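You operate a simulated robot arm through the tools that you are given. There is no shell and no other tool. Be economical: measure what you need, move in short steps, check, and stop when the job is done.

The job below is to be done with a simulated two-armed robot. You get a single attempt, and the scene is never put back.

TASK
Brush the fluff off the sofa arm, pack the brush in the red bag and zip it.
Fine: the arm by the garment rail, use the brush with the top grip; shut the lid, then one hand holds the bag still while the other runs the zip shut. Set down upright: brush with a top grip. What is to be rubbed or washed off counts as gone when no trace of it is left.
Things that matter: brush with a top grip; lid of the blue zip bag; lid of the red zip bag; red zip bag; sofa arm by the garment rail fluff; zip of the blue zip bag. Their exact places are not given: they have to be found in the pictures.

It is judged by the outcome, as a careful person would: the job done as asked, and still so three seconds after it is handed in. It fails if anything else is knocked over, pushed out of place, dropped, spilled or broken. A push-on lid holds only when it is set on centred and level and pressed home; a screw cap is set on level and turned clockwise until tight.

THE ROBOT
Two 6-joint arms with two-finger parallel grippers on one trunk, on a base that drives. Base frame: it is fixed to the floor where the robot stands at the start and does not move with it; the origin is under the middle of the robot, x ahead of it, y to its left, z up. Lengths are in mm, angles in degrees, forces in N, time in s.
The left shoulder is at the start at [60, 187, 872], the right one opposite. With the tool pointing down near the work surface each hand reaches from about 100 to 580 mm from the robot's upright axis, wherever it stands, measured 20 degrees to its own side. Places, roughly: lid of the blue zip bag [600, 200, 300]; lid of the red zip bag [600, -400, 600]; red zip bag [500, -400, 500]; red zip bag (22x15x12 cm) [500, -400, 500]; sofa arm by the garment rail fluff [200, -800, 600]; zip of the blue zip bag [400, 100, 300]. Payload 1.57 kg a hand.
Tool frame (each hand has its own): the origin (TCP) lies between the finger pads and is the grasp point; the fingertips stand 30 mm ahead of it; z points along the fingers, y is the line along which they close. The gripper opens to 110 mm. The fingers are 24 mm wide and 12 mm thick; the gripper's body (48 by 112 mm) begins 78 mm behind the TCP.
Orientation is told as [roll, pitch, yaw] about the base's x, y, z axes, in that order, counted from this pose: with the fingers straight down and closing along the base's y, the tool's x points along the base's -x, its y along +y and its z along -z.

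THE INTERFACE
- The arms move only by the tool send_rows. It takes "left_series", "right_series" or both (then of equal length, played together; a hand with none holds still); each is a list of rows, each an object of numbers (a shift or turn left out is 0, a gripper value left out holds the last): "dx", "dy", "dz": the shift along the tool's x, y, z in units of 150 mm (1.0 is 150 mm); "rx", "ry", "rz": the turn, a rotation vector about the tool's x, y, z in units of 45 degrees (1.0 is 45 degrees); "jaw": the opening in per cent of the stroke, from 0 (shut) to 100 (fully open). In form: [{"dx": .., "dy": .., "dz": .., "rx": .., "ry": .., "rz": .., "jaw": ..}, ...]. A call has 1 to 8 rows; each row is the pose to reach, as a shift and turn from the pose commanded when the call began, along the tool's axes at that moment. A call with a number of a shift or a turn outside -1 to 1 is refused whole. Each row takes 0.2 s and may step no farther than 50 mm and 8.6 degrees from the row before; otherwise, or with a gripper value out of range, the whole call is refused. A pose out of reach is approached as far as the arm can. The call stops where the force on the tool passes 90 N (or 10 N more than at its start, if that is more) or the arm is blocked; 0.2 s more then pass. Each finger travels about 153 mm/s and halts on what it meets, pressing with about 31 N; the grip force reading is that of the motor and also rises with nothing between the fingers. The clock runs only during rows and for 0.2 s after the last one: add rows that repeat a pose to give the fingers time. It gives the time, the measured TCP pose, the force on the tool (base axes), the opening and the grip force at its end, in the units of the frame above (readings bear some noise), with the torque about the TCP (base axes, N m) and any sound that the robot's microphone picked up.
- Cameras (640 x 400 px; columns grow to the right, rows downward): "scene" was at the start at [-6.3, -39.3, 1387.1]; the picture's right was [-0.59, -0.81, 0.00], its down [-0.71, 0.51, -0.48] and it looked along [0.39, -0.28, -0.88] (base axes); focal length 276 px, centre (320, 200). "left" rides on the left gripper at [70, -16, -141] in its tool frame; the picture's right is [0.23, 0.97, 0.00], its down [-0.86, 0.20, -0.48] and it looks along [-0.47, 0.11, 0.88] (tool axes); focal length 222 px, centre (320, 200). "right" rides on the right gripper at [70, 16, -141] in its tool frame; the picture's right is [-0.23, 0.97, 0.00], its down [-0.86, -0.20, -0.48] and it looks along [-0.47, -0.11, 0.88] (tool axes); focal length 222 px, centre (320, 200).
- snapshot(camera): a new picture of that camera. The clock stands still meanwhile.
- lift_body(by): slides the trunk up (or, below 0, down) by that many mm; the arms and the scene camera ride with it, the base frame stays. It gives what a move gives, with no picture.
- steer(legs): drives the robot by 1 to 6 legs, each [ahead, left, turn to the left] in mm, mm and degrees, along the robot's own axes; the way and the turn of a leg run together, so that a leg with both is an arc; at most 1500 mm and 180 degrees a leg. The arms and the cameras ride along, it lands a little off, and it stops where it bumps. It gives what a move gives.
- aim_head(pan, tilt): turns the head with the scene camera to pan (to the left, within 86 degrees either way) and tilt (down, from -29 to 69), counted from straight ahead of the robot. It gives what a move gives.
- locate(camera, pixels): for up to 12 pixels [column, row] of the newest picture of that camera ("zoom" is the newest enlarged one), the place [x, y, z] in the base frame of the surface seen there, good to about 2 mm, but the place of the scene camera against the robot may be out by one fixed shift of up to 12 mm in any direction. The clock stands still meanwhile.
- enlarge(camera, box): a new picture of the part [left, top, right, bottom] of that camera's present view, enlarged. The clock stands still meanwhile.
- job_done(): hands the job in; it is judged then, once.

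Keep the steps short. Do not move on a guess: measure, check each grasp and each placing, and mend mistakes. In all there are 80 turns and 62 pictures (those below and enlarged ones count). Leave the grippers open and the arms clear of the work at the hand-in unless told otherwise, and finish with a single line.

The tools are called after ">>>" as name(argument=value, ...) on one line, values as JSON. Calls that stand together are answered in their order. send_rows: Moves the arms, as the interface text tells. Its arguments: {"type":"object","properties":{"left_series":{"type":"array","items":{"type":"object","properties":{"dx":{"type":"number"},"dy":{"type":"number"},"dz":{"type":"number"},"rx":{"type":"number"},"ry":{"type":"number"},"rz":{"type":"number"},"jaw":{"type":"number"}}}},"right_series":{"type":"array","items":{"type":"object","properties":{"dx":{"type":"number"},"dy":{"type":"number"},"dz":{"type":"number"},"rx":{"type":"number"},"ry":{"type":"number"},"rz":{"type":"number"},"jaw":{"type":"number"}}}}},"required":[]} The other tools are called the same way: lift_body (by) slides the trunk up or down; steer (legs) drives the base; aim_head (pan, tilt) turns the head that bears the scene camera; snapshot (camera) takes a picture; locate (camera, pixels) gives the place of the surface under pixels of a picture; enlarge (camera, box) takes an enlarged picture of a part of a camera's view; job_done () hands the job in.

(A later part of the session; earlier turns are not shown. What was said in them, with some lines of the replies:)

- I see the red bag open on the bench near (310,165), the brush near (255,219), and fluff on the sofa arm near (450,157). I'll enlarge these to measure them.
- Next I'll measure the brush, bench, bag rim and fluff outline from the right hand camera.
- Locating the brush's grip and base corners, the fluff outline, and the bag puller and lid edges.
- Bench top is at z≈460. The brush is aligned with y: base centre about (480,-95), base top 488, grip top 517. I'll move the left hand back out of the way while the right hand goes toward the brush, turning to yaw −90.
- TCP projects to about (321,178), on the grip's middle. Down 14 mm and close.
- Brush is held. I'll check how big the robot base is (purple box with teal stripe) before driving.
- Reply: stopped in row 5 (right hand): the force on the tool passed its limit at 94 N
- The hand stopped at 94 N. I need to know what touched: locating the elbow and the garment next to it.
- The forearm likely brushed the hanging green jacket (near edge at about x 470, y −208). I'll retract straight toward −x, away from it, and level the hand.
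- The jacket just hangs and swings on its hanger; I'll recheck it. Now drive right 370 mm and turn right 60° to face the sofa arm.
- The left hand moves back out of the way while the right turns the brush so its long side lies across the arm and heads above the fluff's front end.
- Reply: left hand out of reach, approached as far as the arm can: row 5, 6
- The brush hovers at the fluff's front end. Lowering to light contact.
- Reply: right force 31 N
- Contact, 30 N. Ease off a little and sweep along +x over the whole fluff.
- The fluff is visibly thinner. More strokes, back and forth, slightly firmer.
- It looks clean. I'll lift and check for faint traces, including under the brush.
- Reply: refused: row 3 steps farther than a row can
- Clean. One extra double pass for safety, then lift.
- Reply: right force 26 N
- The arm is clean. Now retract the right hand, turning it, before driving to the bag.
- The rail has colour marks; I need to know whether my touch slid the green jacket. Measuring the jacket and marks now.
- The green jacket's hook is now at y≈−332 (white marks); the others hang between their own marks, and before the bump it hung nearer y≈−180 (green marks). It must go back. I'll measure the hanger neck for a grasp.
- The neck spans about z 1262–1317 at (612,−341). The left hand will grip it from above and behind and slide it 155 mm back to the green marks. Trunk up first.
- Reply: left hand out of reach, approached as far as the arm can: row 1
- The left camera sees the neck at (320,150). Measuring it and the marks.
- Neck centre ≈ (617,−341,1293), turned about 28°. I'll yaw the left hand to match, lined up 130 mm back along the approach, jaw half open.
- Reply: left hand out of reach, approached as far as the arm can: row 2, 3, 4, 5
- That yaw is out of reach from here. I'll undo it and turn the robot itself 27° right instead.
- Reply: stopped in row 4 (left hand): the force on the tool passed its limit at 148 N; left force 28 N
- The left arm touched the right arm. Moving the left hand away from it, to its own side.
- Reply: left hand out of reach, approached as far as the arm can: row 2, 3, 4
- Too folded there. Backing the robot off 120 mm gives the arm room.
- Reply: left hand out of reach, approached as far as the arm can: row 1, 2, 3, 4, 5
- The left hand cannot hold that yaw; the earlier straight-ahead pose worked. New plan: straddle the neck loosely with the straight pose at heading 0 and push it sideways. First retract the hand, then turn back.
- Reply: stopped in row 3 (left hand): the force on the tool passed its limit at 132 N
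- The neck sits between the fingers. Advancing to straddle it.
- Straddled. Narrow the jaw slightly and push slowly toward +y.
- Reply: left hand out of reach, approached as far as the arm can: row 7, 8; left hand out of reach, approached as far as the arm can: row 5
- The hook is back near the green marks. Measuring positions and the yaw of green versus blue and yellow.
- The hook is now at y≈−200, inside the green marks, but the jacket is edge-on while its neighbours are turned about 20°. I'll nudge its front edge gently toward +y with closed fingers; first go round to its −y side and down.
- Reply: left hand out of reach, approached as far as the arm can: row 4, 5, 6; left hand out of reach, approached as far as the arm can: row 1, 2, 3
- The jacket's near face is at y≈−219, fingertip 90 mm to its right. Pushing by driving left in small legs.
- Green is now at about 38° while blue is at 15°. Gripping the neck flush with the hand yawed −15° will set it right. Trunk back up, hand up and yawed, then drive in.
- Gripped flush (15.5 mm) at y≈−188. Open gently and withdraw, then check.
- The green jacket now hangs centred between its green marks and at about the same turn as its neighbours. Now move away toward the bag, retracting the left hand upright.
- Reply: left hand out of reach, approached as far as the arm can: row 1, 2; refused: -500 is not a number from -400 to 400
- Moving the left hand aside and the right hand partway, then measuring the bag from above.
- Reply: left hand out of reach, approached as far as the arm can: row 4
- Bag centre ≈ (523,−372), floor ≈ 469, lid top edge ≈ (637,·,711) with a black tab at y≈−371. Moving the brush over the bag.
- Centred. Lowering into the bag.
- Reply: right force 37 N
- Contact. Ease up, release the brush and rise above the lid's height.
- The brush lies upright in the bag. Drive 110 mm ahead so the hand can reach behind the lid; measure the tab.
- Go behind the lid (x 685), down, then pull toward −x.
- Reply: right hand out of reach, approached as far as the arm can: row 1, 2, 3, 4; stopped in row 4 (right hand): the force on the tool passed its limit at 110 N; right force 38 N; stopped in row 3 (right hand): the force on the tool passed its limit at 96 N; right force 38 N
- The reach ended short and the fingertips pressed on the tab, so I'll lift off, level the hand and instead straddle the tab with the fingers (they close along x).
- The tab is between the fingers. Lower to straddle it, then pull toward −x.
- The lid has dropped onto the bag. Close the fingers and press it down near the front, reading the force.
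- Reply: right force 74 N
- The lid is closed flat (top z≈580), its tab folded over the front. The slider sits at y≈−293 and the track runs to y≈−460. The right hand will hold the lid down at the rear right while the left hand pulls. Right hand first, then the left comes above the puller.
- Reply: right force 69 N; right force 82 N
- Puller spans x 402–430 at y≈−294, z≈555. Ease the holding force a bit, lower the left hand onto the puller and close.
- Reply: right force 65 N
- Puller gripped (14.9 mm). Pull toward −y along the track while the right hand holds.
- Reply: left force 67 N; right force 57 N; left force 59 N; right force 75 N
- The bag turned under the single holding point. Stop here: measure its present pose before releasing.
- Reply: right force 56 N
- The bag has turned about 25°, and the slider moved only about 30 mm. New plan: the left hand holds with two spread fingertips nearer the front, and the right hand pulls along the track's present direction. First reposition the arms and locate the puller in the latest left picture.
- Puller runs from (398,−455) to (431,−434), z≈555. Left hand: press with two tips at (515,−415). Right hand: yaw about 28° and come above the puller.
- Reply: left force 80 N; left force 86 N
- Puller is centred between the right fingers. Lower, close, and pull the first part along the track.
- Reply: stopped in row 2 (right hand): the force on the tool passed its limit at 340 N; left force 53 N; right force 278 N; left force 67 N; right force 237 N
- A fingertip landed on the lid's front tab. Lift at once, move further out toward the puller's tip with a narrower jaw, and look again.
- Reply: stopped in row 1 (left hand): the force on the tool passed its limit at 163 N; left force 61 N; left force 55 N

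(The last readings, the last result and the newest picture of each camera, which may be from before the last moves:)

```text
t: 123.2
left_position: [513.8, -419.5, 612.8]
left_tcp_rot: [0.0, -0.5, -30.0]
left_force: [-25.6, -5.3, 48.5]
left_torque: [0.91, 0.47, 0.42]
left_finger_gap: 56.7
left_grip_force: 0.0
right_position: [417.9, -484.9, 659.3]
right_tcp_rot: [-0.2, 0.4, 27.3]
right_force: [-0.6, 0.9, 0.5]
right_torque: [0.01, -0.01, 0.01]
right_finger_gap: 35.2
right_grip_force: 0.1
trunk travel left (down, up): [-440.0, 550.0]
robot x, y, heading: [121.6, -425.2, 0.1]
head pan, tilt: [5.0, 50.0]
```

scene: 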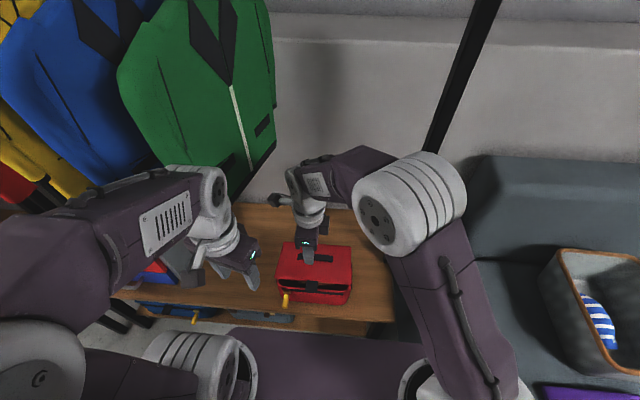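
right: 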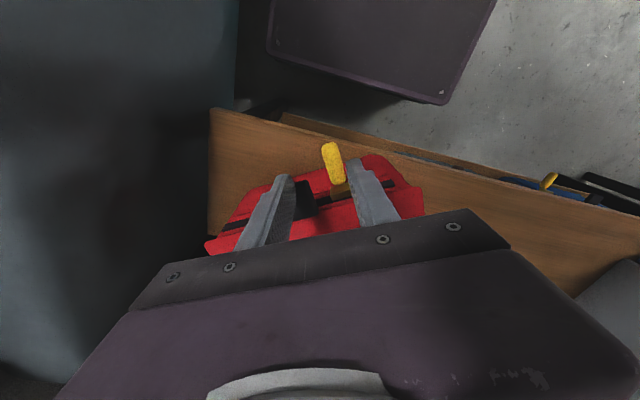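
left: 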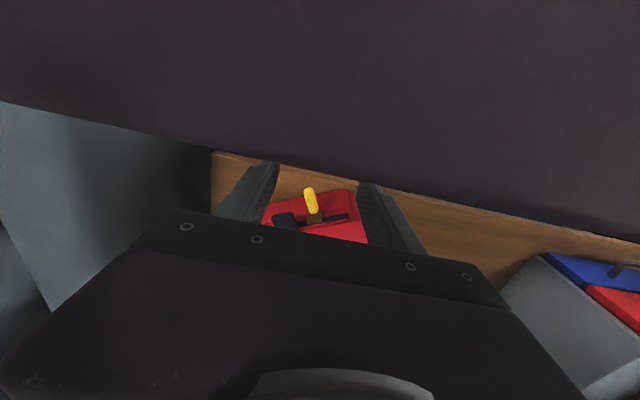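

Puller now spans (397,−484)→(433,−463), and the track ends near (503,−563). Grasp near the tip, clear of the tab, press slightly harder with the left hand, and pull half the remaining length along the track.

>>> send_rows(left_series=[{"dz": 0.004}, {"dz": 0.008}, {"dz": 0.008}, {"dz": 0.008}, {"dz": 0.008}, {"dz": 0.008}, {"dz": 0.008}, {"dz": 0.008}], right_series=[{"dx": 0.076, "dy": 0.084, "rz": -0.1}, {"dx": 0.076, "dy": 0.084, "rz": -0.1, "dz": 0.2}, {"dx": 0.076, "dy": 0.084, "rz": -0.1, "dz": 0.42}, {"dx": 0.076, "dy": 0.084, "rz": -0.1, "dz": 0.635}, {"dx": 0.076, "dy": 0.084, "rz": -0.1, "dz": 0.635, "jaw": 0}, {"dx": 0.076, "dy": 0.084, "rz": -0.1, "dz": 0.635, "jaw": 0}, {"dx": 0.076, "dy": 0.084, "rz": -0.1, "dz": 0.635, "jaw": 0}, {"dx": 0.076, "dy": 0.084, "rz": -0.1, "dz": 0.635, "jaw": 0}])

>>> send_rows(right_series=[{"dy": -0.06, "dx": -0.003}, {"dy": -0.12, "dx": -0.006}, {"dy": -0.18, "dx": -0.009}, {"dy": -0.24, "dx": -0.012}, {"dy": -0.3, "dx": -0.015}, {"dy": -0.36, "dx": -0.018}])

```text
t: 125.0
left_position: [513.5, -416.5, 612.4]
left_tcp_rot: [0.0, -1.0, -30.0]
left_force: [-12.2, 3.0, 46.4]
left_torque: [1.02, 0.34, 0.39]
left_finger_gap: 56.2
left_grip_force: 0.1
right_position: [401.3, -481.3, 563.7]
right_tcp_rot: [-0.2, 0.4, 31.8]
right_force: [-2.9, 1.2, 16.0]
right_torque: [-0.13, 0.76, -0.21]
right_finger_gap: 14.5
right_grip_force: 31.3
trunk travel left (down, up): [-440.0, 550.0]
robot x, y, heading: [116.8, -426.0, -0.1]
head pan, tilt: [5.0, 50.0]
```

```text
t: 126.4
left_position: [514.9, -418.0, 611.6]
left_tcp_rot: [0.1, -1.0, -30.0]
left_force: [-4.8, 4.5, 55.4]
left_torque: [1.4, -0.13, 0.48]
left_finger_gap: 56.7
left_grip_force: 0.1
right_position: [430.1, -525.0, 563.0]
right_tcp_rot: [0.0, 0.7, 31.8]
right_force: [-19.5, -12.5, 3.4]
right_torque: [-0.19, 0.36, -0.01]
right_finger_gap: 15.2
right_grip_force: 31.4
trunk travel left (down, up): [-440.0, 550.0]
robot x, y, heading: [117.5, -427.8, -0.2]
head pan, tilt: [5.0, 50.0]
5 turns are left
```

The zip is sliding with little resistance. Continue to the end, easing slightly outward.

>>> send_rows(right_series=[{"dy": -0.08, "dx": 0.008}, {"dy": -0.16, "dx": 0.013}, {"dy": -0.24, "dx": 0.016}, {"dy": -0.32, "dx": 0.02}, {"dy": -0.4, "dx": 0.023}, {"dy": -0.47, "dx": 0.025}])

>>> send_rows(right_series=[{"dy": -0.03}, {"dy": -0.06}])

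```text
t: 127.8
left_position: [516.7, -417.8, 612.6]
left_tcp_rot: [0.0, -0.9, -30.1]
left_force: [-17.3, -6.0, 78.3]
left_torque: [1.24, 0.28, -1.18]
left_finger_gap: 58.1
left_grip_force: 0.0
right_position: [458.8, -568.5, 565.0]
right_tcp_rot: [-0.4, -0.6, 31.9]
right_force: [18.2, 12.1, -20.6]
right_torque: [0.14, -0.04, 0.03]
right_finger_gap: 14.6
right_grip_force: 30.7
right hand out of reach, approached as far as the arm can: row 2, 3, 4, 5, 6
trunk travel left (down, up): [-440.0, 550.0]
robot x, y, heading: [116.5, -426.3, -0.0]
head pan, tilt: [5.0, 50.0]
```

```text
t: 128.4
left_position: [514.4, -417.2, 612.2]
left_tcp_rot: [-0.2, -0.8, -30.0]
left_force: [-26.7, -5.2, 77.3]
left_torque: [1.44, 0.28, -0.68]
left_finger_gap: 56.1
left_grip_force: 0.1
right_position: [452.4, -571.6, 564.1]
right_tcp_rot: [-0.2, -0.2, 31.8]
right_force: [25.7, 16.4, -13.5]
right_torque: [0.57, -0.97, -0.4]
right_finger_gap: 15.2
right_grip_force: 30.7
right hand out of reach, approached as far as the arm can: row 1, 2
trunk travel left (down, up): [-440.0, 550.0]
robot x, y, heading: [124.6, -427.0, -0.0]
head pan, tilt: [5.0, 50.0]
4 turns are left
```

Right hand hits its wrist limit about 20 mm short. I'll reduce its yaw by 16° (the puller pivots) while finishing the pull along the track to the end stop.

>>> send_rows(right_series=[{"rz": 0.18, "dx": -0.02, "dy": -0.02}, {"rz": 0.356, "dx": -0.04, "dy": -0.06}, {"rz": 0.4, "dx": -0.055, "dy": -0.13}, {"rz": 0.4, "dx": -0.07, "dy": -0.19}, {"rz": 0.4, "dx": -0.075, "dy": -0.24}, {"rz": 0.4, "dx": -0.08, "dy": -0.28}])

```text
t: 129.8
left_position: [516.0, -418.2, 612.5]
left_tcp_rot: [0.1, -0.9, -30.0]
left_force: [2.6, -16.9, 43.5]
left_torque: [0.54, -0.22, 0.03]
left_finger_gap: 51.3
left_grip_force: 0.1
right_position: [476.0, -590.9, 562.0]
right_tcp_rot: [-1.3, 0.2, 13.6]
right_force: [-12.3, 19.0, 29.9]
right_torque: [0.86, -0.06, 0.43]
right_finger_gap: 19.4
right_grip_force: 31.5
right hand out of reach, approached as far as the arm can: row 3, 4, 5, 6
trunk travel left (down, up): [-440.0, 550.0]
robot x, y, heading: [117.2, -425.7, -0.1]
head pan, tilt: [5.0, 50.0]
3 turns are left
```

Resistance along the track suggests the end stop; one more short tug to confirm.

>>> send_rows(right_series=[{"dx": -0.012, "dy": -0.03, "rz": 0.05}, {"dx": -0.024, "dy": -0.062, "rz": 0.1}, {"dx": -0.03, "dy": -0.08, "rz": 0.1}])

>>> send_rows(right_series=[{"jaw": 30}, {"jaw": 60}, {"jaw": 60, "dx": 0.1}, {"jaw": 60, "dx": 0.2, "dz": -0.2}, {"jaw": 60, "dx": 0.2, "dz": -0.5}, {"jaw": 60, "dx": 0.2, "dz": -0.8}, {"jaw": 90, "dx": 0.3, "dz": -1.0}])

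>>> send_rows(left_series=[{"dz": -0.1}, {"dz": -0.35}, {"dz": -0.65}, {"dz": -0.95, "jaw": 90}, {"dz": -1.0, "dx": 0.3}, {"dz": -1.0, "dx": 0.6}, {"dz": -1.0, "dx": 0.9}])

```text
t: 130.6
left_position: [515.6, -418.8, 611.9]
left_tcp_rot: [0.1, -0.7, -30.1]
left_force: [-1.0, -3.7, 62.8]
left_torque: [0.97, -0.1, -0.05]
left_finger_gap: 45.5
left_grip_force: 0.0
right_position: [480.2, -619.1, 558.0]
right_tcp_rot: [-1.2, 0.3, 9.0]
right_force: [0.5, -0.8, -0.5]
right_torque: [-0.01, -0.01, -0.01]
right_finger_gap: 0.1
right_grip_force: 21.3
right hand out of reach, approached as far as the arm can: row 1, 2, 3
trunk travel left (down, up): [-440.0, 550.0]
robot x, y, heading: [117.3, -429.7, 0.0]
head pan, tilt: [5.0, 50.0]
```

```text
t: 132.2
left_position: [516.3, -418.1, 611.4]
left_tcp_rot: [0.1, -1.0, -30.0]
left_force: [-2.7, -9.5, 62.5]
left_torque: [1.07, -0.21, 0.06]
left_finger_gap: 47.7
left_grip_force: 0.1
right_position: [416.4, -625.8, 674.5]
right_tcp_rot: [-3.4, -0.6, 9.3]
right_force: [0.1, 0.1, 0.0]
right_torque: [0.02, 0.02, -0.03]
right_finger_gap: 98.7
right_grip_force: 0.0
right hand out of reach, approached as far as the arm can: row 3, 4, 5, 6, 7
trunk travel left (down, up): [-440.0, 550.0]
robot x, y, heading: [119.2, -427.2, 0.1]
head pan, tilt: [5.0, 50.0]
```

```text
t: 133.8
left_position: [399.8, -348.2, 756.5]
left_tcp_rot: [-0.1, -0.5, -30.0]
left_force: [-0.9, 0.2, -0.2]
left_torque: [-0.03, -0.02, 0.02]
left_finger_gap: 99.1
left_grip_force: 0.0
right_position: [420.6, -624.0, 673.1]
right_tcp_rot: [-3.3, -0.1, 9.3]
right_force: [0.4, 0.5, -0.5]
right_torque: [-0.01, -0.01, -0.04]
right_finger_gap: 99.1
right_grip_force: 0.0
trunk travel left (down, up): [-440.0, 550.0]
robot x, y, heading: [119.6, -423.8, -0.1]
head pan, tilt: [5.0, 50.0]
2 turns are left
```

The puller slipped out of the right fingers on the last tug, which fits the slider being against its end stop. I have no pictures left to check that. Both hands are open and clear, so I'm handing in.

>>> job_done()

```text
The job is handed in.
```

I brushed the sofa arm clean, packed the brush upright in the red bag and shut the lid; I ran the zip along its track until the puller slipped from the fingers, probably at the end stop, but had no pictures left to confirm it; the red bag slid and turned about 30° on the bench during zipping, and I knocked the green jacket along its rail and moved it back between its green marks.
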